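You operate a simulated robot arm through the tools that you are given. There is no shell and no other tool.

Carry out the task below with a simulated robot arm. There is one attempt and no reset: what you move stays moved.

Task
Shut off block 62 and let the red-rimmed and blue-rimmed gauges down to zero.
Fine: blue shut, black open, red shut; then the red-capped knob open till both read zero, and shut again.

Only the result counts: the job must be done as asked and must still hold three seconds after the hand-in. Knocking over, shifting, dropping, spilling or breaking anything else fails it.

Robot
A 7-joint arm with a two-finger parallel gripper, fixed in place. Base frame: the origin is at the foot of the arm, x ahead of it, y to its left, z up. Units: m, degrees, N and s.
Its first joint turns from -132.0 to 132.0 degrees. Payload 3.91 kg.
The TCP is the grasp point between the finger pads, 0.03 m short of the fingertips. In the tool frame z runs along the fingers and y along their closing line. The gripper opens to 0.11 m. The fingers are 0.02 m wide and 0.01 m thick; the gripper's body (0.048 by 0.112 m) begins 0.055 m behind the TCP.
Orientation is that of the tool frame in the base frame, as a unit quaternion [w, x, y, z]. With the fingers straight down and closing along the base's y, the tool's x points along the base's -x, its y along +y and its z along -z.

Tools
- The arm moves only by the tool servo_tool. Its argument "increments" is a list of rows, each an object of numbers (a shift or turn left out is 0, a gripper value left out holds the last): "dx", "dy", "dz": the shift along the tool's x, y, z in m; "wx", "wy", "wz": the turn, a rotation vector about the tool's x, y, z in degrees; "hand": the opening, from 0 (shut) to 1 (fully open). In form: [{"dx": .., "dy": .., "dz": .., "wx": .., "wy": .., "wz": .., "hand": ..}, ...]. A call has 1 to 20 rows; each row shifts and turns the commanded pose from where the row before left it, along the tool's axes as they then stand. Rows are played at 5 a second. More than 0.05 m and 8.6 degrees between two rows, or a gripper value outside its range, and nothing of the call is played. Where a pose cannot be reached the arm comes as near as it can. A force on the tool above 40 N (or 10 N above the force at the start of the call, whichever is more), or a blocked arm, ends the call early, and 0.2 s more pass. Each finger travels about 0.108 m/s and halts on what it meets, pressing with about 41 N; the grip force reading is that of the motor and also rises with nothing between the fingers. The clock runs only during rows and for 0.2 s after the last one: add rows that do not move to give the fingers time. The reply holds the time, the measured pose of the TCP, the force on the tool along the base axes, the opening and the grip force, in the units named above and with some noise, with the torque about the TCP (base axes, N m) and any sound that the robot's microphone picked up.
- Cameras (640 x 400 px; columns grow to the right, rows downward): "scene" is fixed at [0.2211, 0.5006, 1.7575]; the picture's right is [-0.18, -0.98, 0.00], its down [-0.74, 0.14, -0.66] and it looks along [0.65, -0.12, -0.75] (base axes); focal length 372 px, centre (320, 200). "wrist" rides on the gripper at [0.072, 0.017, -0.103] in the tool frame; the picture's right is [-0.23, 0.97, 0.00], its down [-0.76, -0.18, -0.62] and it looks along [-0.61, -0.14, 0.78] (tool axes); focal length 222 px, centre (320, 200). There is no depth. A picture from a camera that has moved, and an enlarged one, comes with that camera's place and axes in the base frame and with its lens.
- get_image(camera): a new picture of that camera. No time passes.
- zoom(camera, box): a new picture of the part [left, top, right, bottom] of that camera's present view, enlarged. No time passes.
- job_done(): hands the job in; it is judged then, once.

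Nothing tells you positions but the pictures and the camera data. Unless the task says otherwise, let go and move clear before handing in.

The tools are called after "Call:" by a JSON object that holds its "api" and its "payload". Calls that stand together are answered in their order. servo_tool: Moves the arm, as the interface text tells. Its arguments: {"type":"object","properties":{"increments":{"type":"array"}},"required":["increments"]} The other tools are called the same way: get_image (camera) takes a picture; zoom (camera, box) takes an enlarged picture of a part of a camera's view; job_done () hands the job in.

At the start:

```text
time: 0.0
tool_pos: [0.4514, 0.3055, 1.4414]
tool_rot: [0.0, 0.0, 1.0, 0.001]
force: [0.0, -0.8, -0.3]
wrist_torque: [-0.02, -0.02, 0.0]
opening: 0.1099
gripper_force: 0.0
```

scene: 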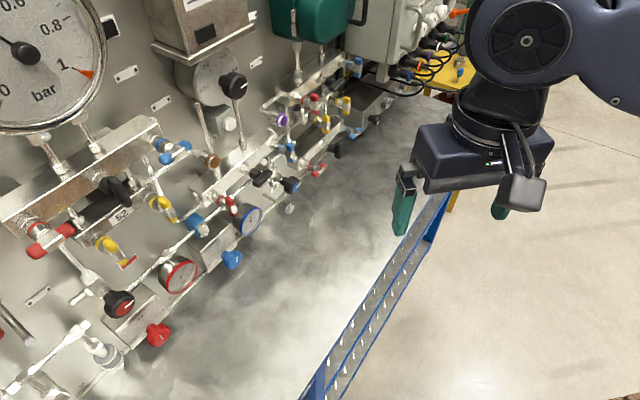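
wrist: 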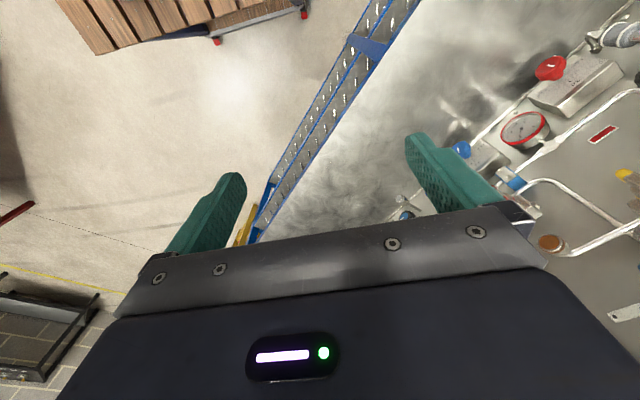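

I see a panel of valves and gauges to the arm's left (a wall-mounted manifold) with red- and blue-rimmed gauges. I'll take enlarged views first to identify block 62 and its handles.

Call:
{"api": "zoom", "payload": {"camera": "scene", "box": [0, 100, 160, 200]}}

Call:
{"api": "zoom", "payload": {"camera": "scene", "box": [120, 100, 280, 200]}}

Call:
{"api": "zoom", "payload": {"camera": "scene", "box": [0, 200, 160, 300]}}

Call:
{"api": "zoom", "payload": {"camera": "scene", "box": [120, 180, 280, 280]}}

Call:
{"api": "zoom", "payload": {"camera": "scene", "box": [0, 280, 192, 400]}}

Call:
{"api": "zoom", "payload": {"camera": "scene", "box": [240, 80, 400, 180]}}

```text
4.00 times, centred on (80, 150) of scene
camera zoom: at [0.2211, 0.5006, 1.7575], right [-0.18, -0.98, 0.0], down [-0.74, 0.14, -0.66], along [0.65, -0.12, -0.75], focal length 1486 px, centre (1280, 400)
```

zoom: 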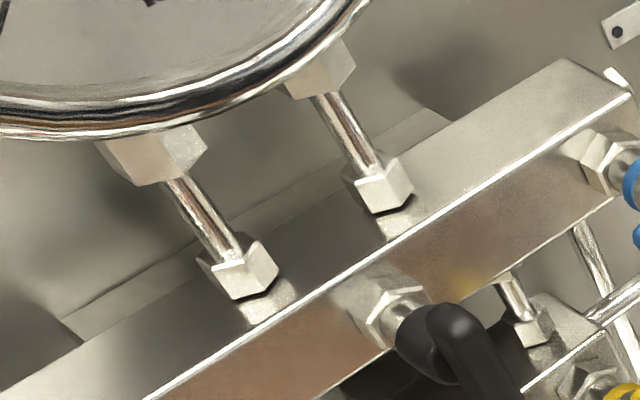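

```text
4.00 times, centred on (200, 150) of scene
camera zoom: at [0.2211, 0.5006, 1.7575], right [-0.18, -0.98, 0.0], down [-0.74, 0.14, -0.66], along [0.65, -0.12, -0.75], focal length 1486 px, centre (800, 400)
```

zoom: 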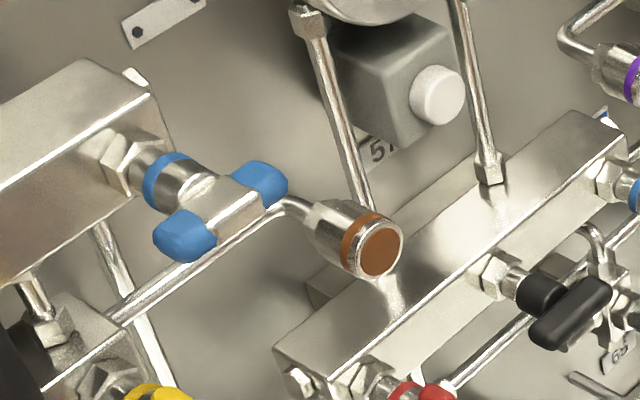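

```text
4.00 times, centred on (80, 250) of scene
camera zoom: at [0.2211, 0.5006, 1.7575], right [-0.18, -0.98, 0.0], down [-0.74, 0.14, -0.66], along [0.65, -0.12, -0.75], focal length 1486 px, centre (1280, 0)
```

zoom: 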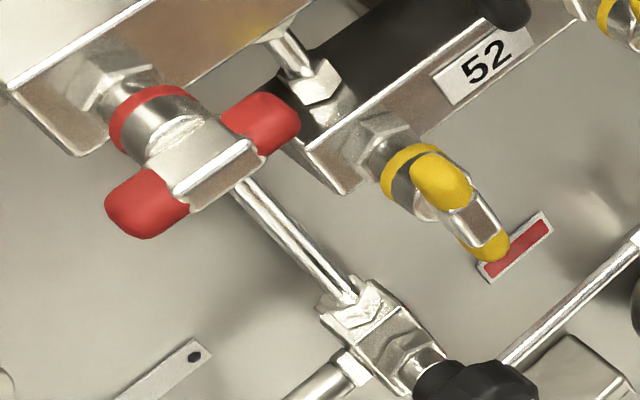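

```text
4.00 times, centred on (200, 230) of scene
camera zoom: at [0.2211, 0.5006, 1.7575], right [-0.18, -0.98, 0.0], down [-0.74, 0.14, -0.66], along [0.65, -0.12, -0.75], focal length 1486 px, centre (800, 80)
```

zoom: 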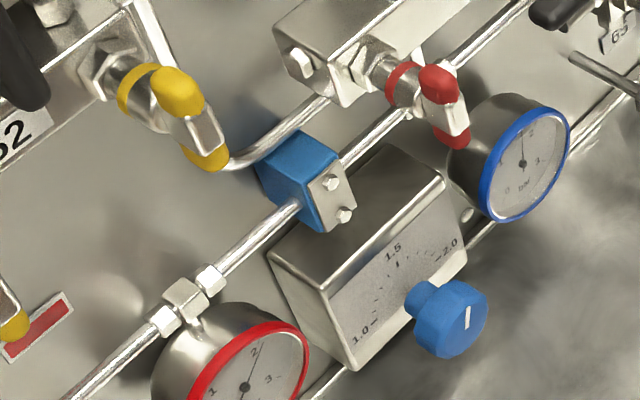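

```text
3.33 times, centred on (96, 340) of scene
camera zoom: at [0.2211, 0.5006, 1.7575], right [-0.18, -0.98, 0.0], down [-0.74, 0.14, -0.66], along [0.65, -0.12, -0.75], focal length 1238 px, centre (1067, -267)
```

zoom: 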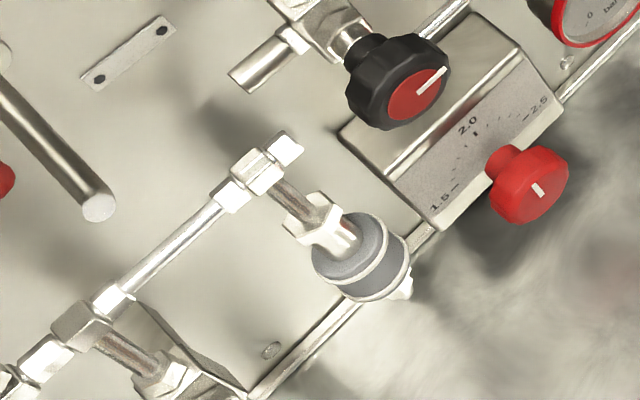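

```text
4.00 times, centred on (320, 130) of scene
camera zoom: at [0.2211, 0.5006, 1.7575], right [-0.18, -0.98, 0.0], down [-0.74, 0.14, -0.66], along [0.65, -0.12, -0.75], focal length 1486 px, centre (320, 480)
```

zoom: 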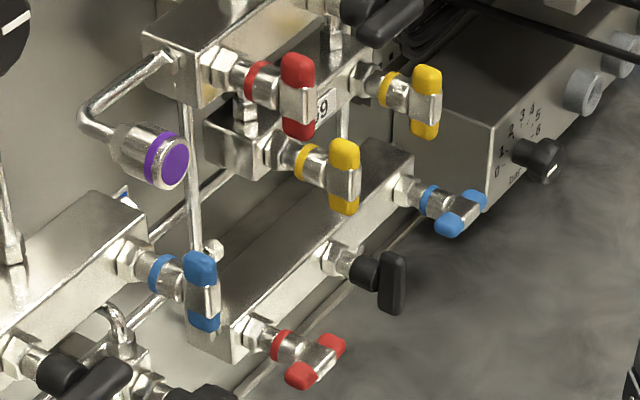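

The panel has several valve blocks with number plates; I can read 52, and others partially. I'll zoom in tighter on each number plate and on the gauges.

Call:
{"api": "zoom", "payload": {"camera": "scene", "box": [255, 170, 295, 195]}}

Call:
{"api": "zoom", "payload": {"camera": "scene", "box": [200, 125, 240, 150]}}

Call:
{"api": "zoom", "payload": {"camera": "scene", "box": [304, 90, 344, 115]}}

Call:
{"api": "zoom", "payload": {"camera": "scene", "box": [235, 130, 331, 190]}}

Call:
{"api": "zoom", "payload": {"camera": "scene", "box": [320, 40, 480, 140]}}

Call:
{"api": "zoom", "payload": {"camera": "scene", "box": [140, 0, 300, 100]}}

Call:
{"api": "zoom", "payload": {"camera": "scene", "box": [0, 0, 160, 100]}}

Call:
{"api": "zoom", "payload": {"camera": "scene", "box": [150, 190, 278, 270]}}

Call:
{"api": "zoom", "payload": {"camera": "scene", "box": [90, 250, 218, 330]}}

```text
16.00 times, centred on (275, 182) of scene
camera zoom: at [0.2211, 0.5006, 1.7575], right [-0.18, -0.98, 0.0], down [-0.74, 0.14, -0.66], along [0.65, -0.12, -0.75], focal length 5944 px, centre (1040, 480)
```

zoom: 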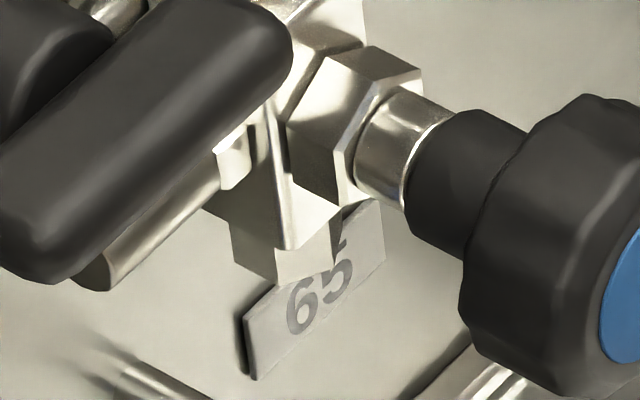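

```text
16.00 times, centred on (220, 138) of scene
camera zoom: at [0.2211, 0.5006, 1.7575], right [-0.18, -0.98, 0.0], down [-0.74, 0.14, -0.66], along [0.65, -0.12, -0.75], focal length 5944 px, centre (1920, 1200)
```

zoom: 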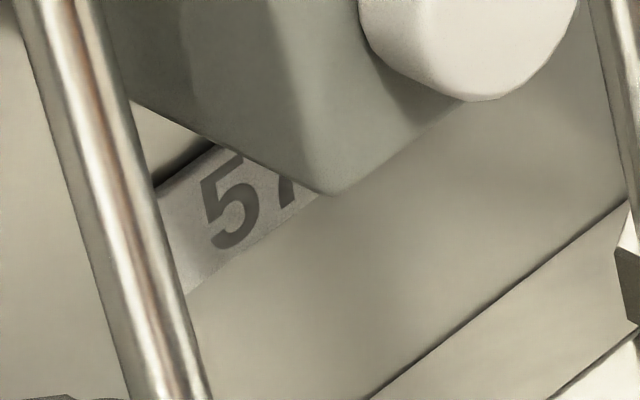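

```text
16.00 times, centred on (324, 102) of scene
camera zoom: at [0.2211, 0.5006, 1.7575], right [-0.18, -0.98, 0.0], down [-0.74, 0.14, -0.66], along [0.65, -0.12, -0.75], focal length 5944 px, centre (256, 1760)
```

zoom: 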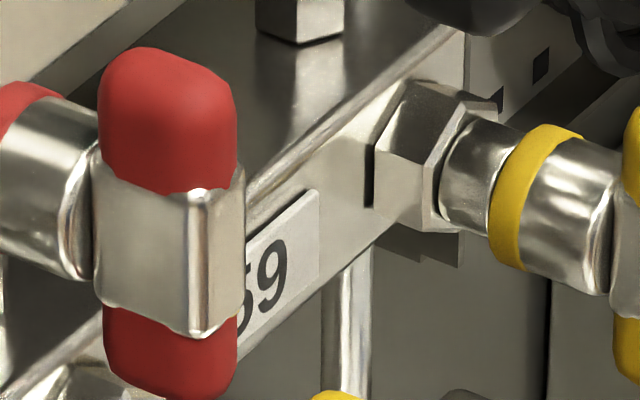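

```text
6.67 times, centred on (283, 160) of scene
camera zoom: at [0.2211, 0.5006, 1.7575], right [-0.18, -0.98, 0.0], down [-0.74, 0.14, -0.66], along [0.65, -0.12, -0.75], focal length 2477 px, centre (567, 467)
```

zoom: 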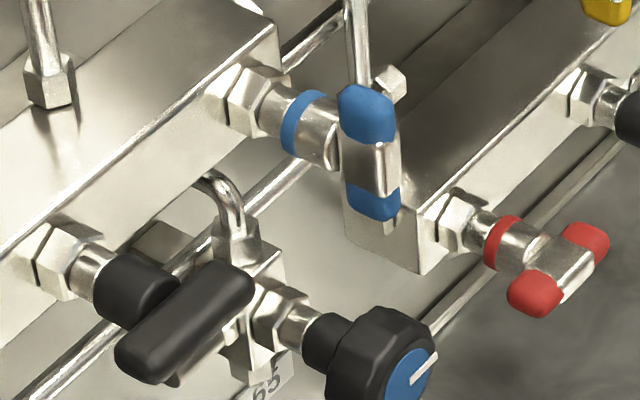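

```text
4.00 times, centred on (400, 90) of scene
camera zoom: at [0.2211, 0.5006, 1.7575], right [-0.18, -0.98, 0.0], down [-0.74, 0.14, -0.66], along [0.65, -0.12, -0.75], focal length 1486 px, centre (0, 640)
```

zoom: 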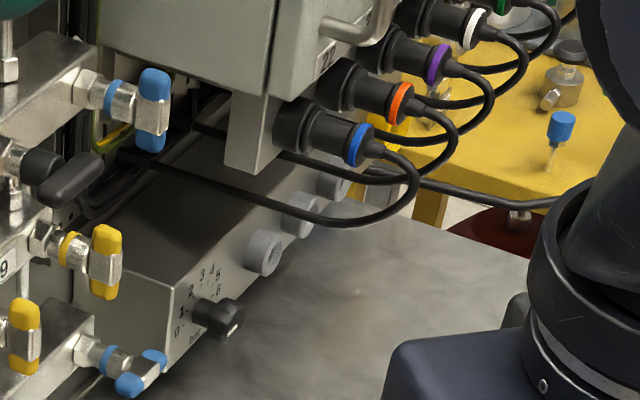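

```text
4.00 times, centred on (220, 50) of scene
camera zoom: at [0.2211, 0.5006, 1.7575], right [-0.18, -0.98, 0.0], down [-0.74, 0.14, -0.66], along [0.65, -0.12, -0.75], focal length 1486 px, centre (720, 800)
```

zoom: 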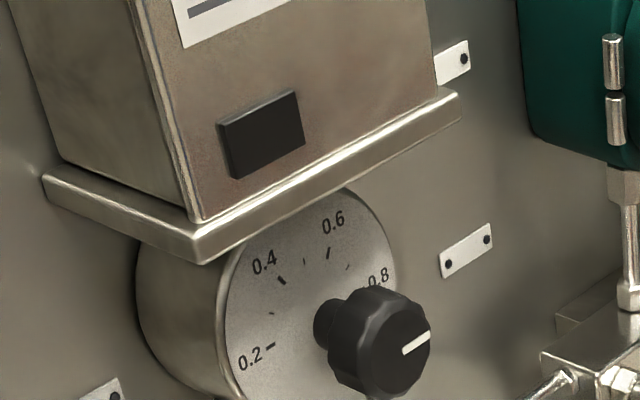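

```text
4.00 times, centred on (80, 50) of scene
camera zoom: at [0.2211, 0.5006, 1.7575], right [-0.18, -0.98, 0.0], down [-0.74, 0.14, -0.66], along [0.65, -0.12, -0.75], focal length 1486 px, centre (1280, 800)
```

zoom: 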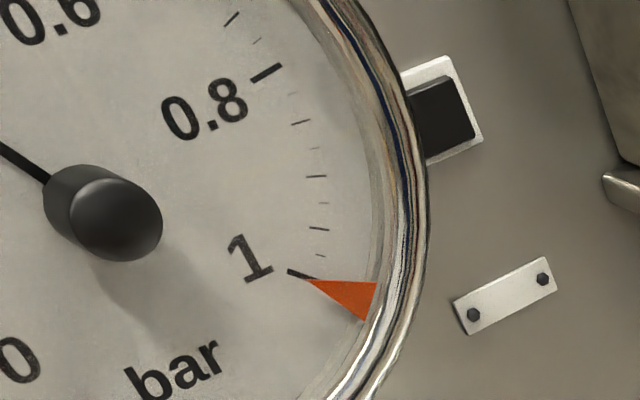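

```text
5.00 times, centred on (214, 230) of scene
camera zoom: at [0.2211, 0.5006, 1.7575], right [-0.18, -0.98, 0.0], down [-0.74, 0.14, -0.66], along [0.65, -0.12, -0.75], focal length 1858 px, centre (850, 50)
```

zoom: 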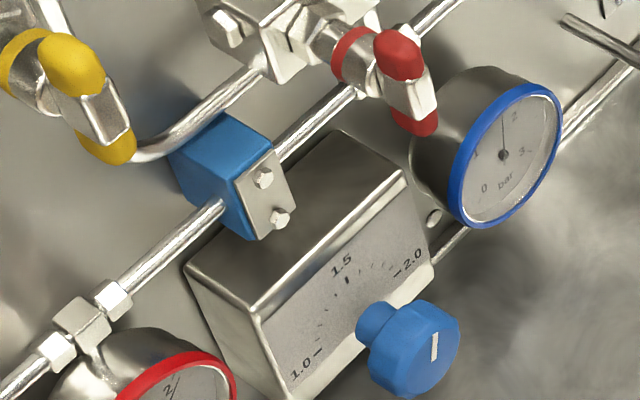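

```text
5.00 times, centred on (154, 290) of scene
camera zoom: at [0.2211, 0.5006, 1.7575], right [-0.18, -0.98, 0.0], down [-0.74, 0.14, -0.66], along [0.65, -0.12, -0.75], focal length 1858 px, centre (1150, -250)
```

zoom: 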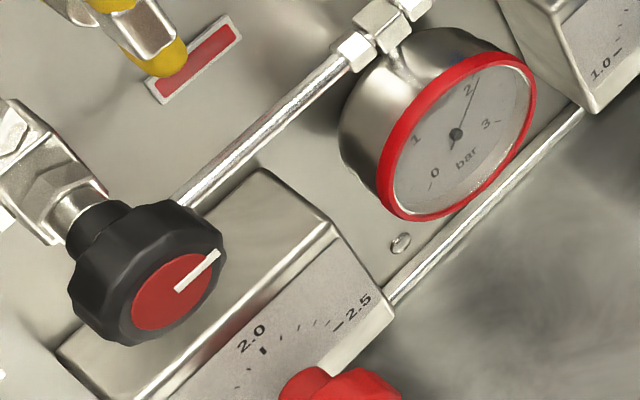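

The blue/black/red valve blocks are on a diagonal wall about 1.0 m from the base, facing the robot. I see plates 52, 57, 59 and 65 so far but not 62, so I'll turn the wrist camera towards the panel for a better look.

Call:
{"api": "servo_tool", "payload": {"increments": [{"wz": -7}, {"wz": -7}, {"wz": -7}, {"wz": -7}, {"wz": -7}, {"wz": -7}]}}

Call:
{"api": "get_image", "payload": {"camera": "wrist"}}

Call:
{"api": "get_image", "payload": {"camera": "scene"}}

```text
time: 1.4
tool_pos: [0.4517, 0.3055, 1.444]
tool_rot: [0.0, -0.359, 0.933, 0.0]
force: [0.1, -0.9, 0.5]
wrist_torque: [0.01, -0.01, -0.03]
opening: 0.1098
gripper_force: 0.0
```

```text
taken
camera wrist: at [0.387, 0.2702, 1.5477], right [-0.48, 0.87, 0.0], down [0.68, 0.38, 0.62], along [0.55, 0.3, -0.78], focal length 222 px, centre (320, 200)
```

wrist: 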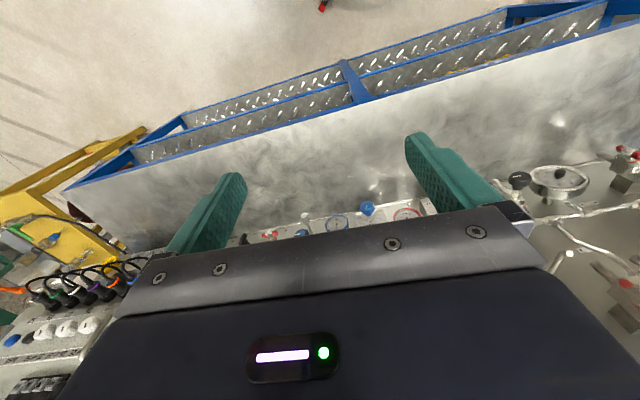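

```text
taken
```

scene: 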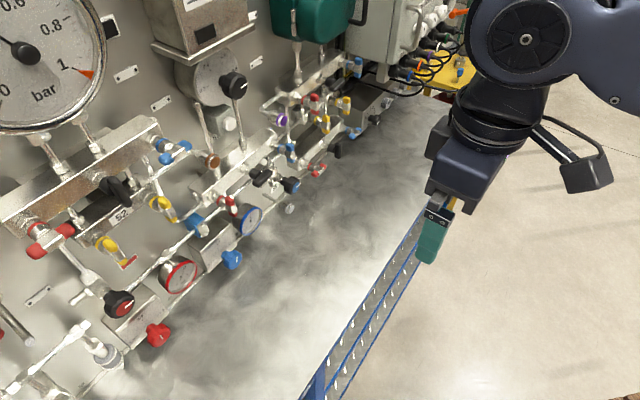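

The gripper body blocks the panel in this pose. I'll tilt the tool up toward the wall in steps so the wrist camera looks at the panel.

Call:
{"api": "servo_tool", "payload": {"increments": [{"wy": -8}, {"wy": -8}, {"wy": -8}, {"wy": -8}, {"wy": -8}]}}

Call:
{"api": "get_image", "payload": {"camera": "wrist"}}

Call:
{"api": "get_image", "payload": {"camera": "scene"}}

```text
time: 2.6
tool_pos: [0.4516, 0.3079, 1.4416]
tool_rot: [0.32, -0.338, 0.877, 0.123]
force: [0.3, 1.0, -0.3]
wrist_torque: [0.0, 0.04, 0.02]
opening: 0.1101
gripper_force: 0.1
```

```text
taken
camera wrist: at [0.3508, 0.2378, 1.4755], right [-0.52, 0.84, 0.15], down [0.25, -0.01, 0.97], along [0.81, 0.54, -0.21], focal length 222 px, centre (320, 200)
```

wrist: 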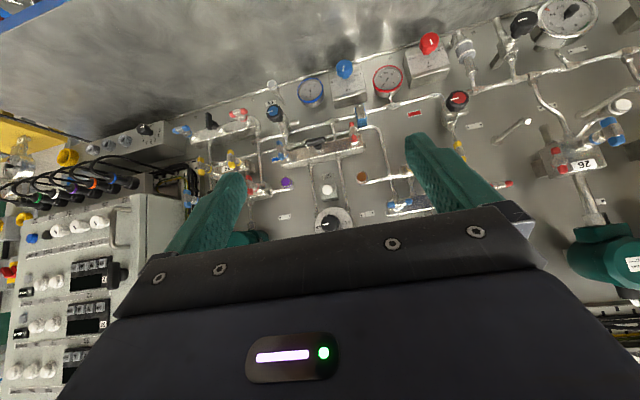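

```text
taken
```

scene: 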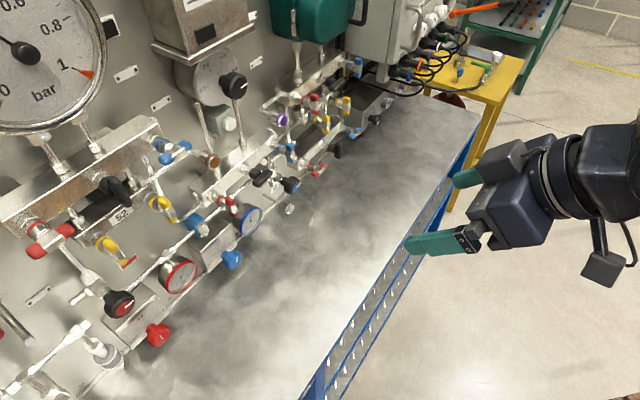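

Now the wrist camera sees the whole panel upside-down, including another block further left. I'll zoom in on its plate and on the rest.

Call:
{"api": "zoom", "payload": {"camera": "wrist", "box": [520, 90, 640, 220]}}

Call:
{"api": "zoom", "payload": {"camera": "wrist", "box": [440, 20, 640, 145]}}

Call:
{"api": "zoom", "payload": {"camera": "wrist", "box": [320, 80, 480, 220]}}

Call:
{"api": "zoom", "payload": {"camera": "wrist", "box": [240, 70, 400, 190]}}

Call:
{"api": "zoom", "payload": {"camera": "wrist", "box": [150, 90, 310, 190]}}

Call:
{"api": "zoom", "payload": {"camera": "wrist", "box": [280, 20, 480, 145]}}

```text
3.08 times, centred on (580, 155) of wrist
camera zoom: at [0.3508, 0.2378, 1.4755], right [-0.52, 0.84, 0.15], down [0.25, -0.01, 0.97], along [0.81, 0.54, -0.21], focal length 684 px, centre (-480, 338)
```

zoom: 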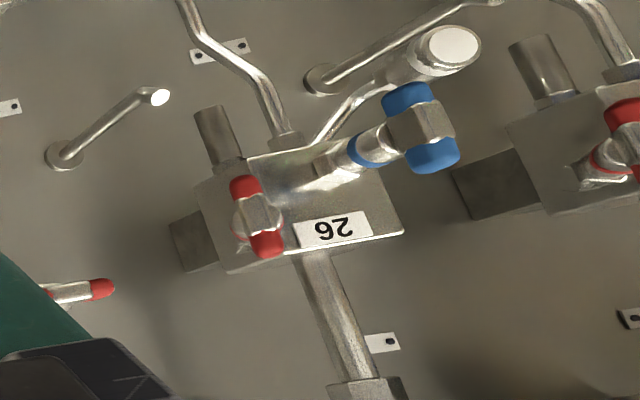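

```text
3.20 times, centred on (540, 82) of wrist
camera zoom: at [0.3508, 0.2378, 1.4755], right [-0.52, 0.84, 0.15], down [0.25, -0.01, 0.97], along [0.81, 0.54, -0.21], focal length 711 px, centre (-384, 576)
```

zoom: 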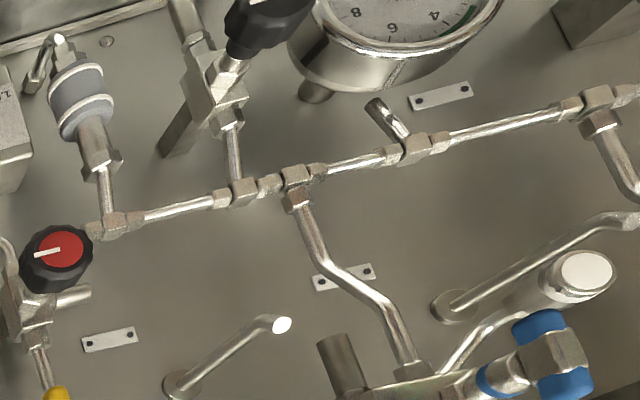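

```text
2.86 times, centred on (400, 150) of wrist
camera zoom: at [0.3508, 0.2378, 1.4755], right [-0.52, 0.84, 0.15], down [0.25, -0.01, 0.97], along [0.81, 0.54, -0.21], focal length 635 px, centre (91, 343)
```

zoom: 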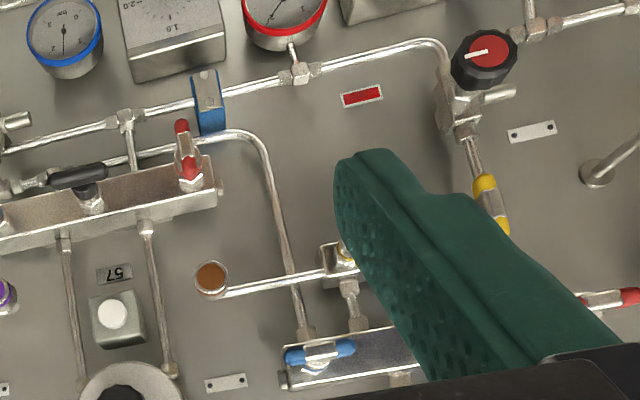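

```text
3.33 times, centred on (320, 130) of wrist
camera zoom: at [0.3508, 0.2378, 1.4755], right [-0.52, 0.84, 0.15], down [0.25, -0.01, 0.97], along [0.81, 0.54, -0.21], focal length 740 px, centre (320, 433)
```

zoom: 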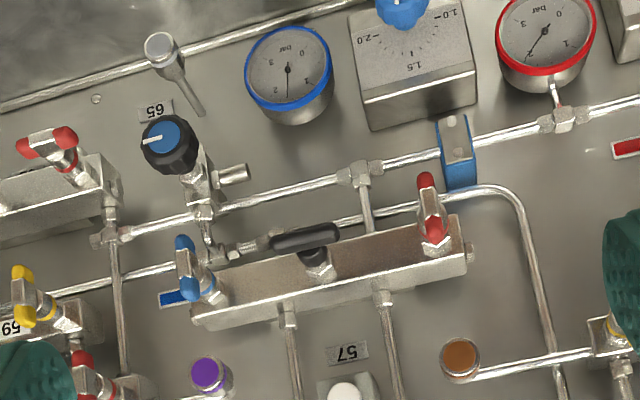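

```text
4.00 times, centred on (230, 140) of wrist
camera zoom: at [0.3508, 0.2378, 1.4755], right [-0.52, 0.84, 0.15], down [0.25, -0.01, 0.97], along [0.81, 0.54, -0.21], focal length 888 px, centre (680, 440)
```

zoom: 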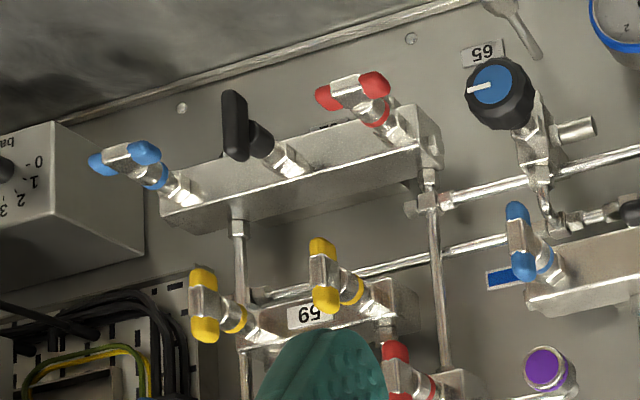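

```text
3.20 times, centred on (380, 82) of wrist
camera zoom: at [0.3508, 0.2378, 1.4755], right [-0.52, 0.84, 0.15], down [0.25, -0.01, 0.97], along [0.81, 0.54, -0.21], focal length 711 px, centre (128, 576)
```

zoom: 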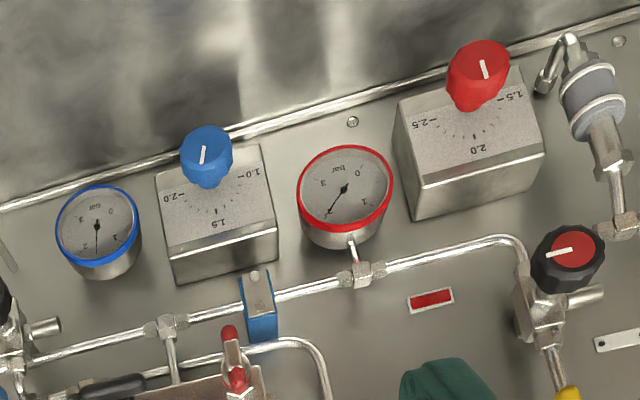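

Plates read so far: 57 at the middle transmitter, 65 by the blue-capped knob, 59, 52 and a block at far left. There's a dark plate near the lower right block I want to read.

Call:
{"api": "zoom", "payload": {"camera": "wrist", "box": [210, 110, 258, 140]}}

Call:
{"api": "zoom", "payload": {"camera": "wrist", "box": [560, 140, 624, 180]}}

Call:
{"api": "zoom", "payload": {"camera": "scene", "box": [100, 200, 140, 225]}}

Call:
{"api": "zoom", "payload": {"camera": "wrist", "box": [330, 160, 410, 210]}}

Call:
{"api": "zoom", "payload": {"camera": "wrist", "box": [240, 130, 320, 180]}}

```text
13.33 times, centred on (234, 125) of wrist
camera zoom: at [0.3508, 0.2378, 1.4755], right [-0.52, 0.84, 0.15], down [0.25, -0.01, 0.97], along [0.81, 0.54, -0.21], focal length 2962 px, centre (1467, 1200)
```

zoom: 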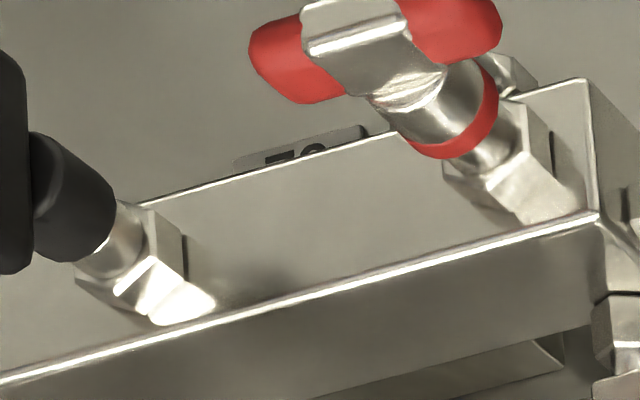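

```text
10.00 times, centred on (592, 160) of wrist
camera zoom: at [0.3508, 0.2378, 1.4755], right [-0.52, 0.84, 0.15], down [0.25, -0.01, 0.97], along [0.81, 0.54, -0.21], focal length 2221 px, centre (-2400, 600)
```

zoom: 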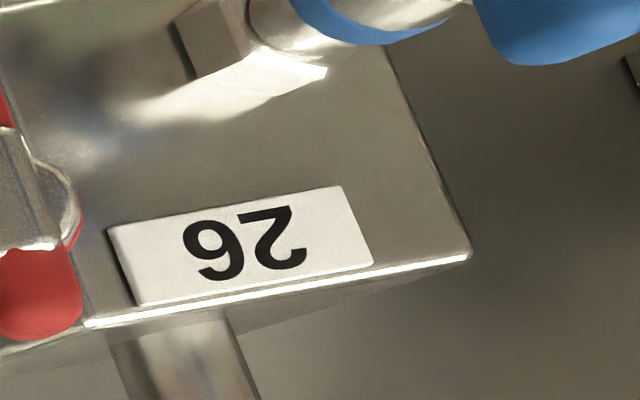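

```text
16.00 times, centred on (120, 212) of scene
camera zoom: at [0.2211, 0.5006, 1.7575], right [-0.18, -0.98, 0.0], down [-0.74, 0.14, -0.66], along [0.65, -0.12, -0.75], focal length 5944 px, centre (3520, 0)
```

zoom: 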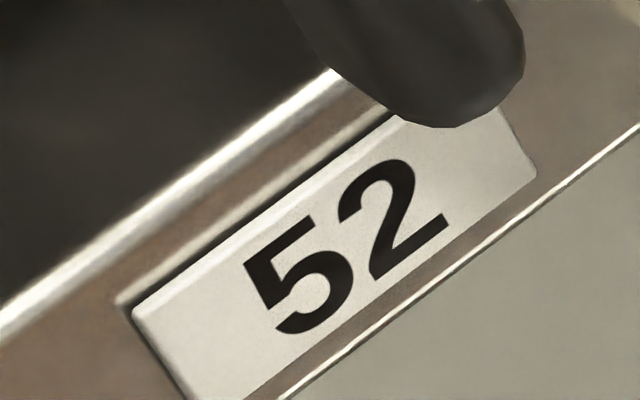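

```text
8.00 times, centred on (370, 185) of wrist
camera zoom: at [0.3508, 0.2378, 1.4755], right [-0.52, 0.84, 0.15], down [0.25, -0.01, 0.97], along [0.81, 0.54, -0.21], focal length 1777 px, centre (-80, 320)
```

zoom: 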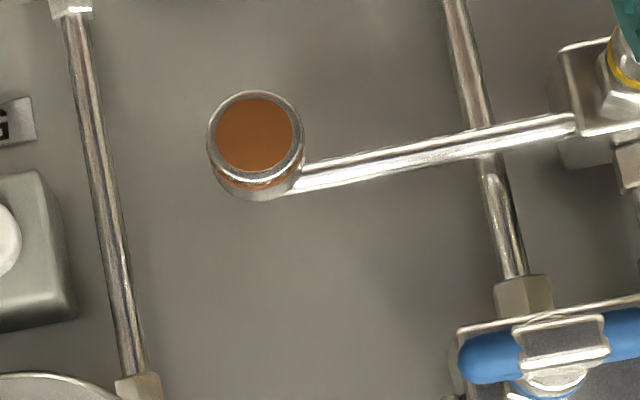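

```text
8.00 times, centred on (280, 155) of wrist
camera zoom: at [0.3508, 0.2378, 1.4755], right [-0.52, 0.84, 0.15], down [0.25, -0.01, 0.97], along [0.81, 0.54, -0.21], focal length 1777 px, centre (640, 560)
```

zoom: 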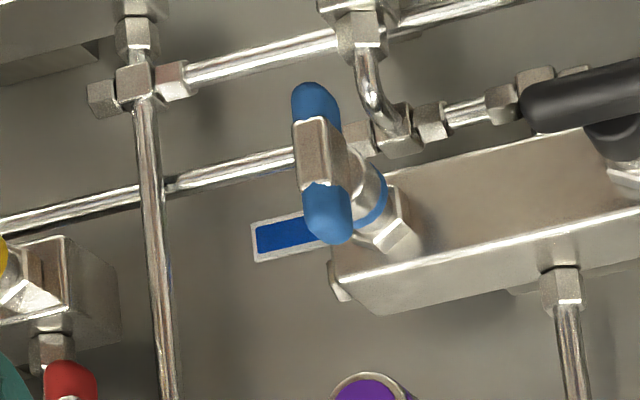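

Block D at lower right has a half-hidden plate that could read 62. I'll level the tool toward the wall and move closer to look at that block from the front and below to confirm.

Call:
{"api": "servo_tool", "payload": {"increments": [{"wy": -8}, {"wy": -8}, {"wy": -8}, {"wy": -8}, {"wy": -8}, {"wy": -8}]}}

Call:
{"api": "get_image", "payload": {"camera": "wrist"}}

Call:
{"api": "get_image", "payload": {"camera": "scene"}}

```text
time: 4.0
tool_pos: [0.4513, 0.3062, 1.4425]
tool_rot: [0.649, -0.257, 0.671, 0.249]
force: [0.3, 0.2, 0.6]
wrist_torque: [-0.04, 0.0, -0.04]
opening: 0.1098
gripper_force: 0.1
```

```text
taken
camera wrist: at [0.3618, 0.2479, 1.3744], right [-0.65, 0.73, 0.23], down [-0.33, -0.53, 0.78], along [0.69, 0.43, 0.58], focal length 222 px, centre (320, 200)
```

wrist: 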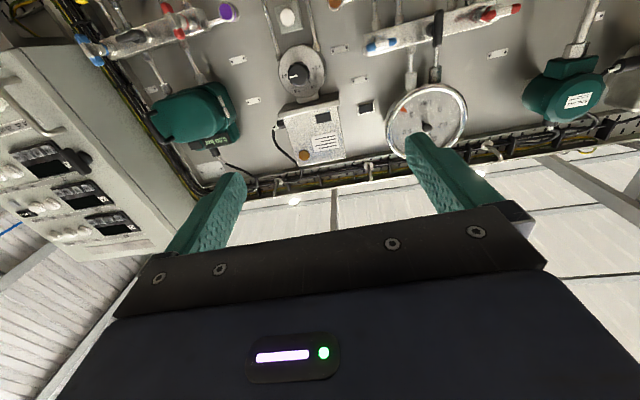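

```text
taken
```

scene: 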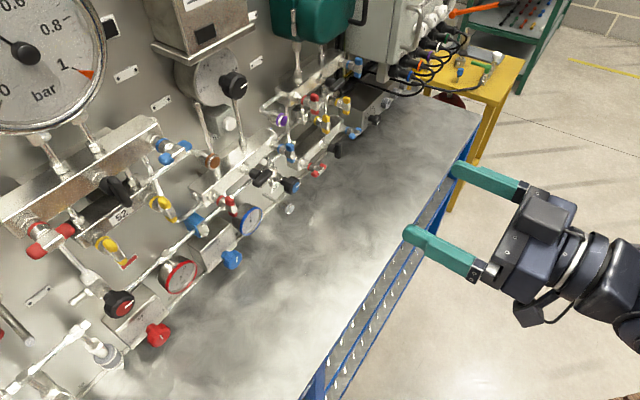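

The tool now points level at the wall. I'll move down and right toward the lower right block, staying about 0.25 m off the wall, and look again.

Call:
{"api": "servo_tool", "payload": {"increments": [{"dx": 0.028, "dy": -0.029, "dz": 0.01}, {"dx": 0.028, "dy": -0.029, "dz": 0.01}, {"dx": 0.028, "dy": -0.029, "dz": 0.01}, {"dx": 0.028, "dy": -0.029, "dz": 0.01}, {"dx": 0.028, "dy": -0.029, "dz": 0.01}, {"dx": 0.028, "dy": -0.029, "dz": 0.01}]}}

Call:
{"api": "get_image", "payload": {"camera": "wrist"}}

Call:
{"api": "get_image", "payload": {"camera": "scene"}}

```text
time: 5.4
tool_pos: [0.6069, 0.2124, 1.2738]
tool_rot: [0.649, -0.258, 0.67, 0.25]
force: [-1.1, 0.5, 1.1]
wrist_torque: [-0.02, 0.02, -0.04]
opening: 0.1099
gripper_force: 0.1
```

```text
taken
camera wrist: at [0.5191, 0.1531, 1.2054], right [-0.65, 0.73, 0.23], down [-0.32, -0.53, 0.78], along [0.69, 0.43, 0.58], focal length 222 px, centre (320, 200)
```

wrist: 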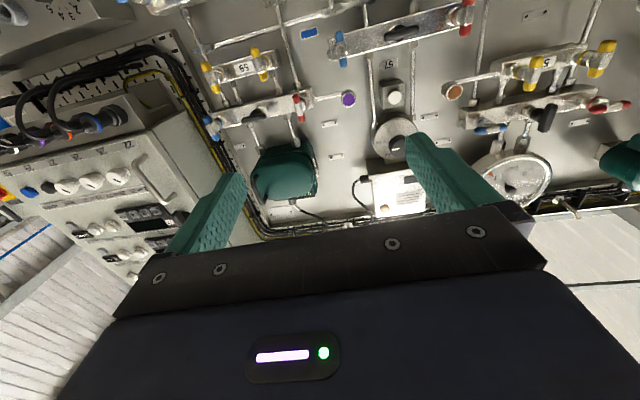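

```text
taken
```

scene: 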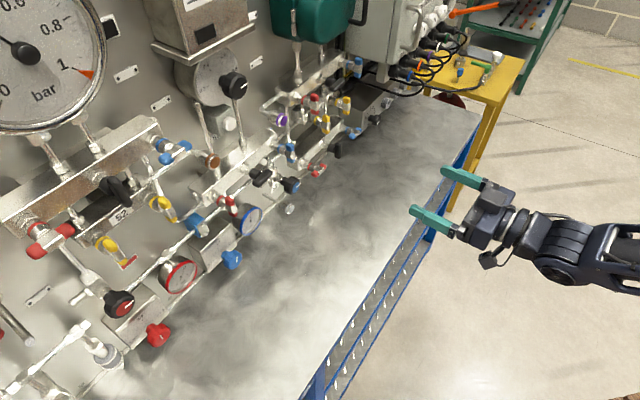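

The view now shows 59, 57 and 52 clearly from below. I'll continue lower and a bit to the right to bring the lower right block into view.

Call:
{"api": "servo_tool", "payload": {"increments": [{"dx": 0.025, "dy": -0.025, "dz": 0.005}, {"dx": 0.025, "dy": -0.025, "dz": 0.005}, {"dx": 0.025, "dy": -0.025, "dz": 0.005}, {"dx": 0.025, "dy": -0.025, "dz": 0.005}]}}

Call:
{"api": "get_image", "payload": {"camera": "wrist"}}

Call:
{"api": "get_image", "payload": {"camera": "scene"}}

```text
time: 6.4
tool_pos: [0.6879, 0.1493, 1.1734]
tool_rot: [0.649, -0.258, 0.671, 0.249]
force: [-1.3, -0.1, -0.9]
wrist_torque: [-0.05, 0.03, -0.03]
opening: 0.1099
gripper_force: 0.0
```

```text
taken
camera wrist: at [0.598, 0.0917, 1.1044], right [-0.65, 0.73, 0.23], down [-0.32, -0.53, 0.78], along [0.69, 0.43, 0.58], focal length 222 px, centre (320, 200)
```

wrist: 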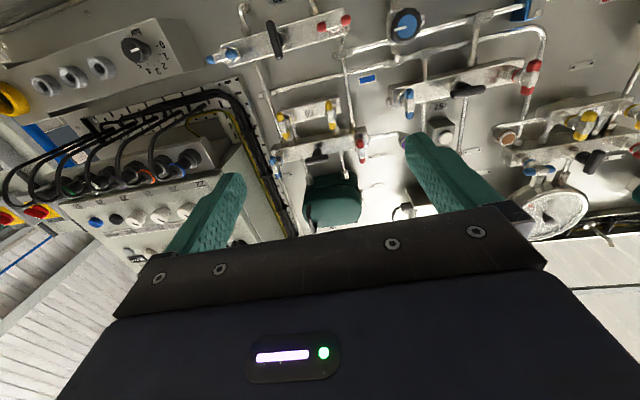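

```text
taken
```

scene: 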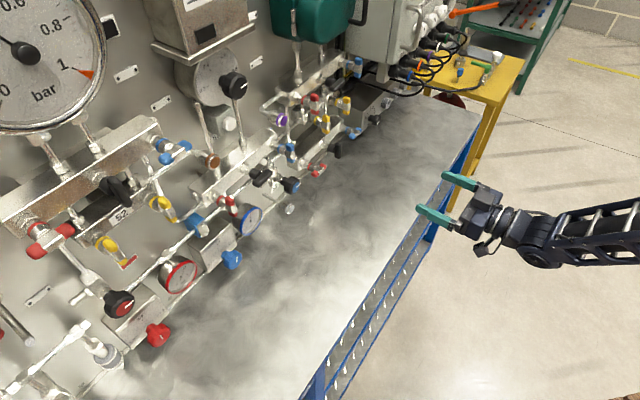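

Call:
{"api": "zoom", "payload": {"camera": "wrist", "box": [190, 0, 382, 120]}}

Call:
{"api": "zoom", "payload": {"camera": "wrist", "box": [250, 40, 410, 140]}}

Call:
{"api": "zoom", "payload": {"camera": "wrist", "box": [380, 0, 560, 130]}}

```text
3.33 times, centred on (286, 60) of wrist
camera zoom: at [0.598, 0.0917, 1.1044], right [-0.65, 0.73, 0.23], down [-0.32, -0.53, 0.78], along [0.69, 0.43, 0.58], focal length 740 px, centre (433, 667)
```

zoom: 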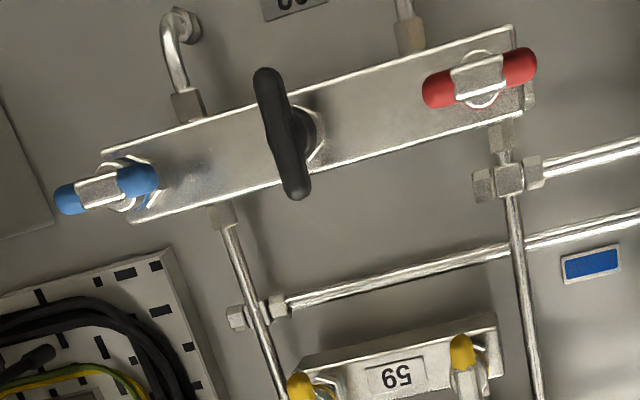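

```text
4.00 times, centred on (330, 90) of wrist
camera zoom: at [0.598, 0.0917, 1.1044], right [-0.65, 0.73, 0.23], down [-0.32, -0.53, 0.78], along [0.69, 0.43, 0.58], focal length 888 px, centre (280, 640)
```

zoom: 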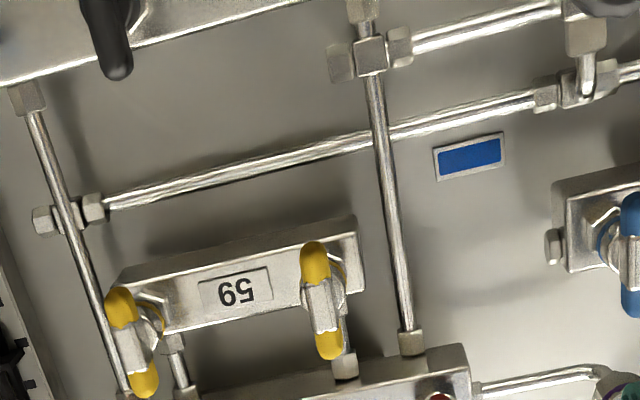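

```text
3.08 times, centred on (470, 65) of wrist
camera zoom: at [0.598, 0.0917, 1.1044], right [-0.65, 0.73, 0.23], down [-0.32, -0.53, 0.78], along [0.69, 0.43, 0.58], focal length 684 px, centre (-142, 615)
```

zoom: 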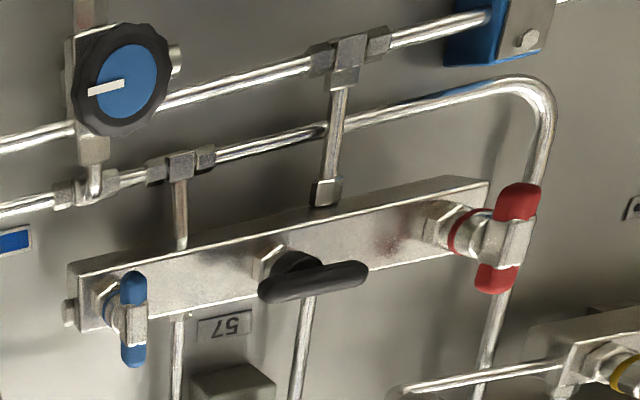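

The block's plate sits just above this picture's top edge (below the block in reality). I'll tilt the tool down a bit to read it.

Call:
{"api": "servo_tool", "payload": {"increments": [{"wy": 8}, {"wy": 8}]}}

Call:
{"api": "get_image", "payload": {"camera": "wrist"}}

Call:
{"api": "zoom", "payload": {"camera": "wrist", "box": [190, 10, 382, 130]}}

```text
time: 7.0
tool_pos: [0.6873, 0.1506, 1.1713]
tool_rot: [0.548, -0.29, 0.756, 0.21]
force: [0.2, 0.1, -0.6]
wrist_torque: [-0.01, 0.0, 0.04]
opening: 0.11
gripper_force: 0.1
```

```text
taken
camera wrist: at [0.5872, 0.0815, 1.136], right [-0.6, 0.77, 0.22], down [-0.15, -0.37, 0.92], along [0.79, 0.52, 0.33], focal length 222 px, centre (320, 200)
```

wrist: 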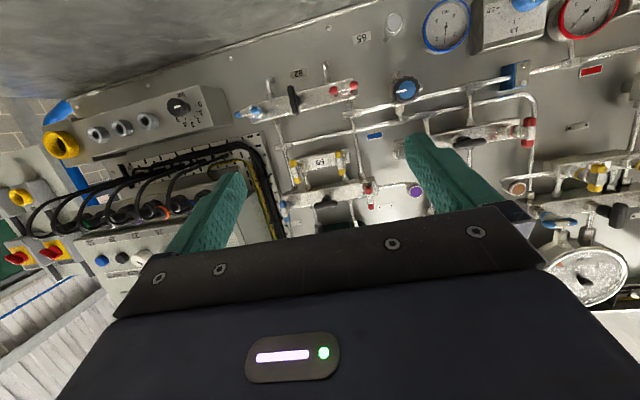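

```text
3.33 times, centred on (286, 70) of wrist
camera zoom: at [0.5872, 0.0815, 1.136], right [-0.6, 0.77, 0.22], down [-0.15, -0.37, 0.92], along [0.79, 0.52, 0.33], focal length 740 px, centre (433, 633)
```

zoom: 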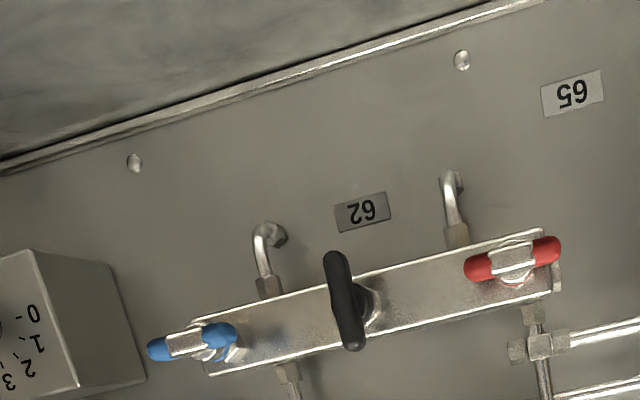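

Call:
{"api": "zoom", "payload": {"camera": "wrist", "box": [280, 60, 320, 85]}}

Call:
{"api": "zoom", "payload": {"camera": "wrist", "box": [420, 0, 640, 80]}}

Call:
{"api": "zoom", "payload": {"camera": "wrist", "box": [230, 60, 374, 150]}}

Call:
{"api": "zoom", "payload": {"camera": "wrist", "box": [320, 60, 560, 210]}}

```text
16.00 times, centred on (300, 72) of wrist
camera zoom: at [0.5872, 0.0815, 1.136], right [-0.6, 0.77, 0.22], down [-0.15, -0.37, 0.92], along [0.79, 0.52, 0.33], focal length 3554 px, centre (640, 2240)
```

zoom: 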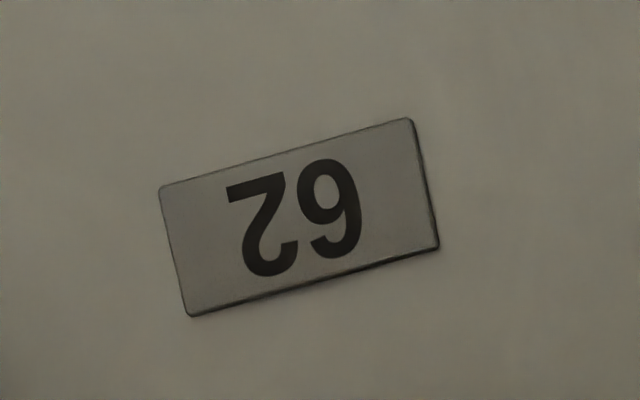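

```text
2.91 times, centred on (530, 40) of wrist
camera zoom: at [0.5872, 0.0815, 1.136], right [-0.6, 0.77, 0.22], down [-0.15, -0.37, 0.92], along [0.79, 0.52, 0.33], focal length 646 px, centre (-291, 666)
```

zoom: 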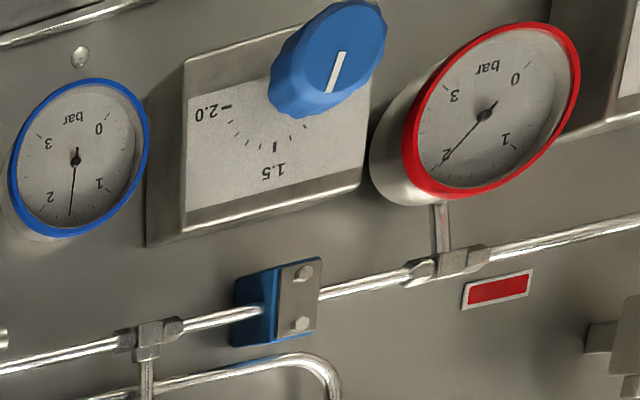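

```text
4.44 times, centred on (302, 105) of wrist
camera zoom: at [0.5872, 0.0815, 1.136], right [-0.6, 0.77, 0.22], down [-0.15, -0.37, 0.92], along [0.79, 0.52, 0.33], focal length 987 px, centre (400, 622)
```

zoom: 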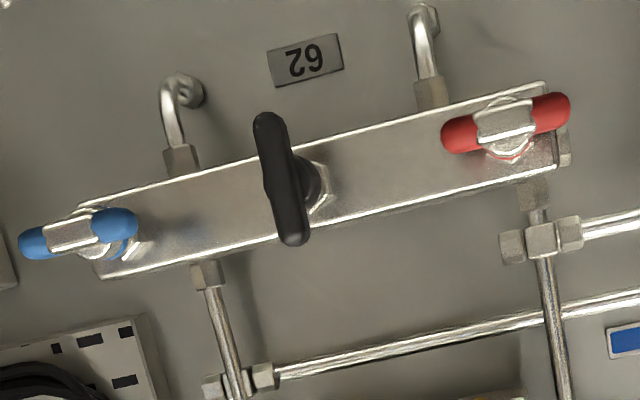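

```text
2.67 times, centred on (440, 135) of wrist
camera zoom: at [0.5872, 0.0815, 1.136], right [-0.6, 0.77, 0.22], down [-0.15, -0.37, 0.92], along [0.79, 0.52, 0.33], focal length 592 px, centre (0, 373)
```

zoom: 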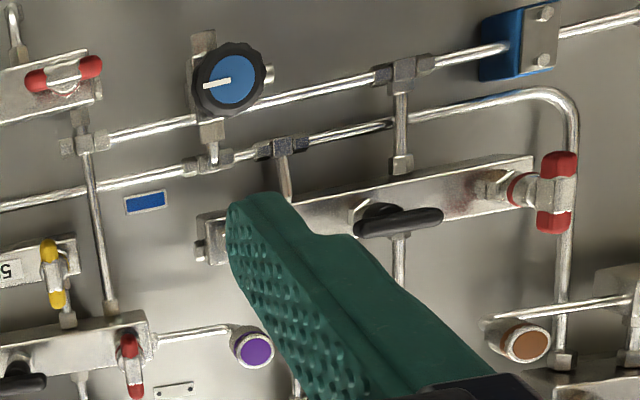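

The plate confirms this is block 62: blue on the right, black in the middle, red on the left, with handles about 9 cm apart at roughly z = 1.095. I'll look more closely at the handles, the gauges and the cables to the right before moving in.

Call:
{"api": "zoom", "payload": {"camera": "wrist", "box": [20, 90, 260, 240]}}

Call:
{"api": "zoom", "payload": {"camera": "wrist", "box": [230, 90, 294, 130]}}

Call:
{"api": "zoom", "payload": {"camera": "wrist", "box": [320, 70, 384, 110]}}

Call:
{"api": "zoom", "payload": {"camera": "scene", "box": [300, 120, 380, 180]}}

Call:
{"api": "zoom", "payload": {"camera": "scene", "box": [380, 40, 476, 100]}}

```text
2.67 times, centred on (140, 165) of wrist
camera zoom: at [0.5872, 0.0815, 1.136], right [-0.6, 0.77, 0.22], down [-0.15, -0.37, 0.92], along [0.79, 0.52, 0.33], focal length 592 px, centre (800, 293)
```

zoom: 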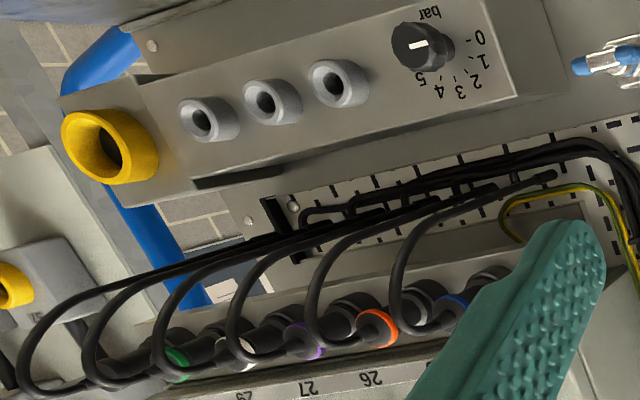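

```text
10.00 times, centred on (262, 110) of wrist
camera zoom: at [0.5872, 0.0815, 1.136], right [-0.6, 0.77, 0.22], down [-0.15, -0.37, 0.92], along [0.79, 0.52, 0.33], focal length 2221 px, centre (900, 1100)
```

zoom: 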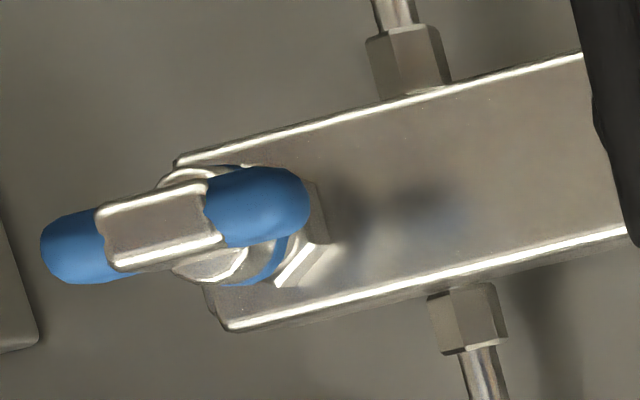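

```text
10.00 times, centred on (352, 90) of wrist
camera zoom: at [0.5872, 0.0815, 1.136], right [-0.6, 0.77, 0.22], down [-0.15, -0.37, 0.92], along [0.79, 0.52, 0.33], focal length 2221 px, centre (0, 1300)
```

zoom: 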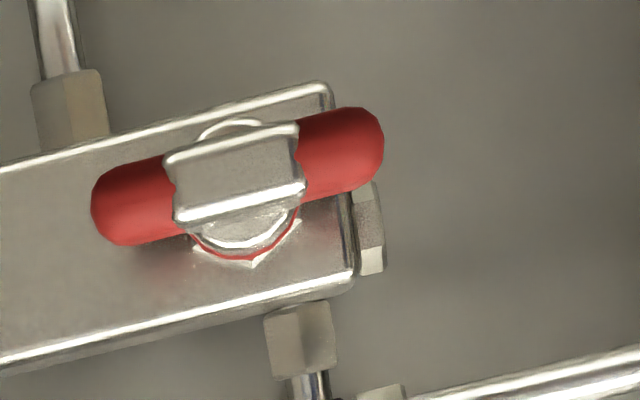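

```text
6.67 times, centred on (340, 150) of scene
camera zoom: at [0.2211, 0.5006, 1.7575], right [-0.18, -0.98, 0.0], down [-0.74, 0.14, -0.66], along [0.65, -0.12, -0.75], focal length 2477 px, centre (187, 533)
```

zoom: 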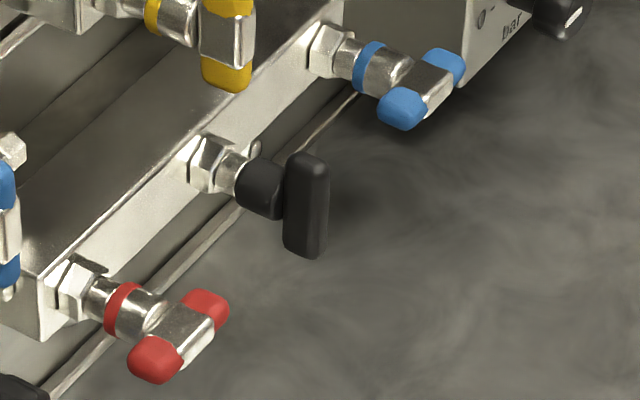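

```text
6.67 times, centred on (428, 70) of scene
camera zoom: at [0.2211, 0.5006, 1.7575], right [-0.18, -0.98, 0.0], down [-0.74, 0.14, -0.66], along [0.65, -0.12, -0.75], focal length 2477 px, centre (-400, 1067)
```

zoom: 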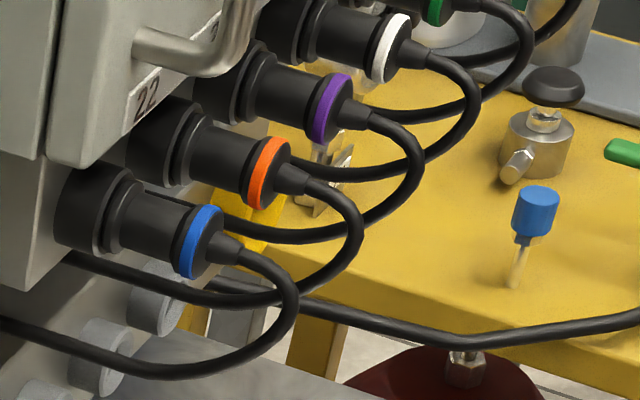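

Block 62 is confirmed with blue and red handles lying along the block (open) and black standing across (shut), which fits the two gauges reading differently. I'll level the tool square to the 45° wall and then roll it so the fingers can straddle the blue bar.

Call:
{"api": "servo_tool", "payload": {"increments": [{"wy": -6.03}, {"wy": -6.03}, {"wy": -6.04}, {"wx": -3.04}, {"wz": -8}, {"wz": -8}, {"wz": -8}, {"wz": -8}, {"wz": -8}, {"wz": -8}]}}

Call:
{"api": "get_image", "payload": {"camera": "wrist"}}

Call:
{"api": "get_image", "payload": {"camera": "scene"}}

```text
time: 9.2
tool_pos: [0.6855, 0.1498, 1.173]
tool_rot: [0.707, -0.513, 0.486, -0.02]
force: [0.2, 0.1, 0.5]
wrist_torque: [-0.04, 0.01, 0.01]
opening: 0.1101
gripper_force: 0.0
```

```text
taken
camera wrist: at [0.6448, 0.0468, 1.1123], right [-0.58, 0.58, -0.57], down [-0.76, -0.12, 0.64], along [0.3, 0.81, 0.51], focal length 222 px, centre (320, 200)
```

wrist: 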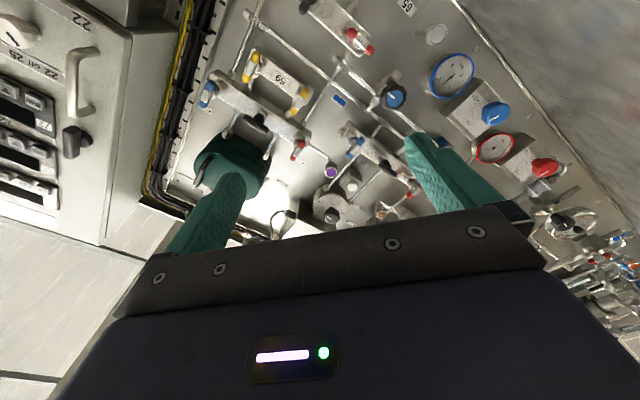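

```text
taken
```

scene: 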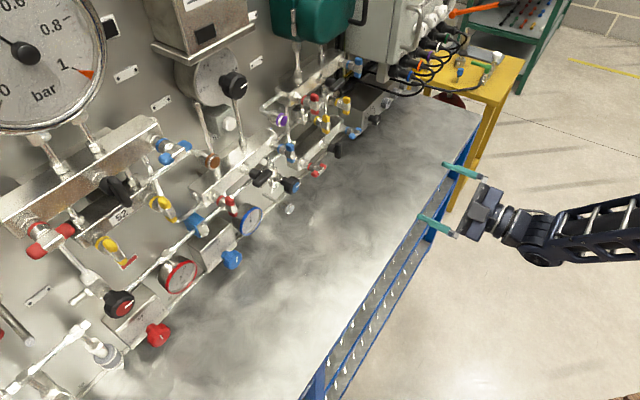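

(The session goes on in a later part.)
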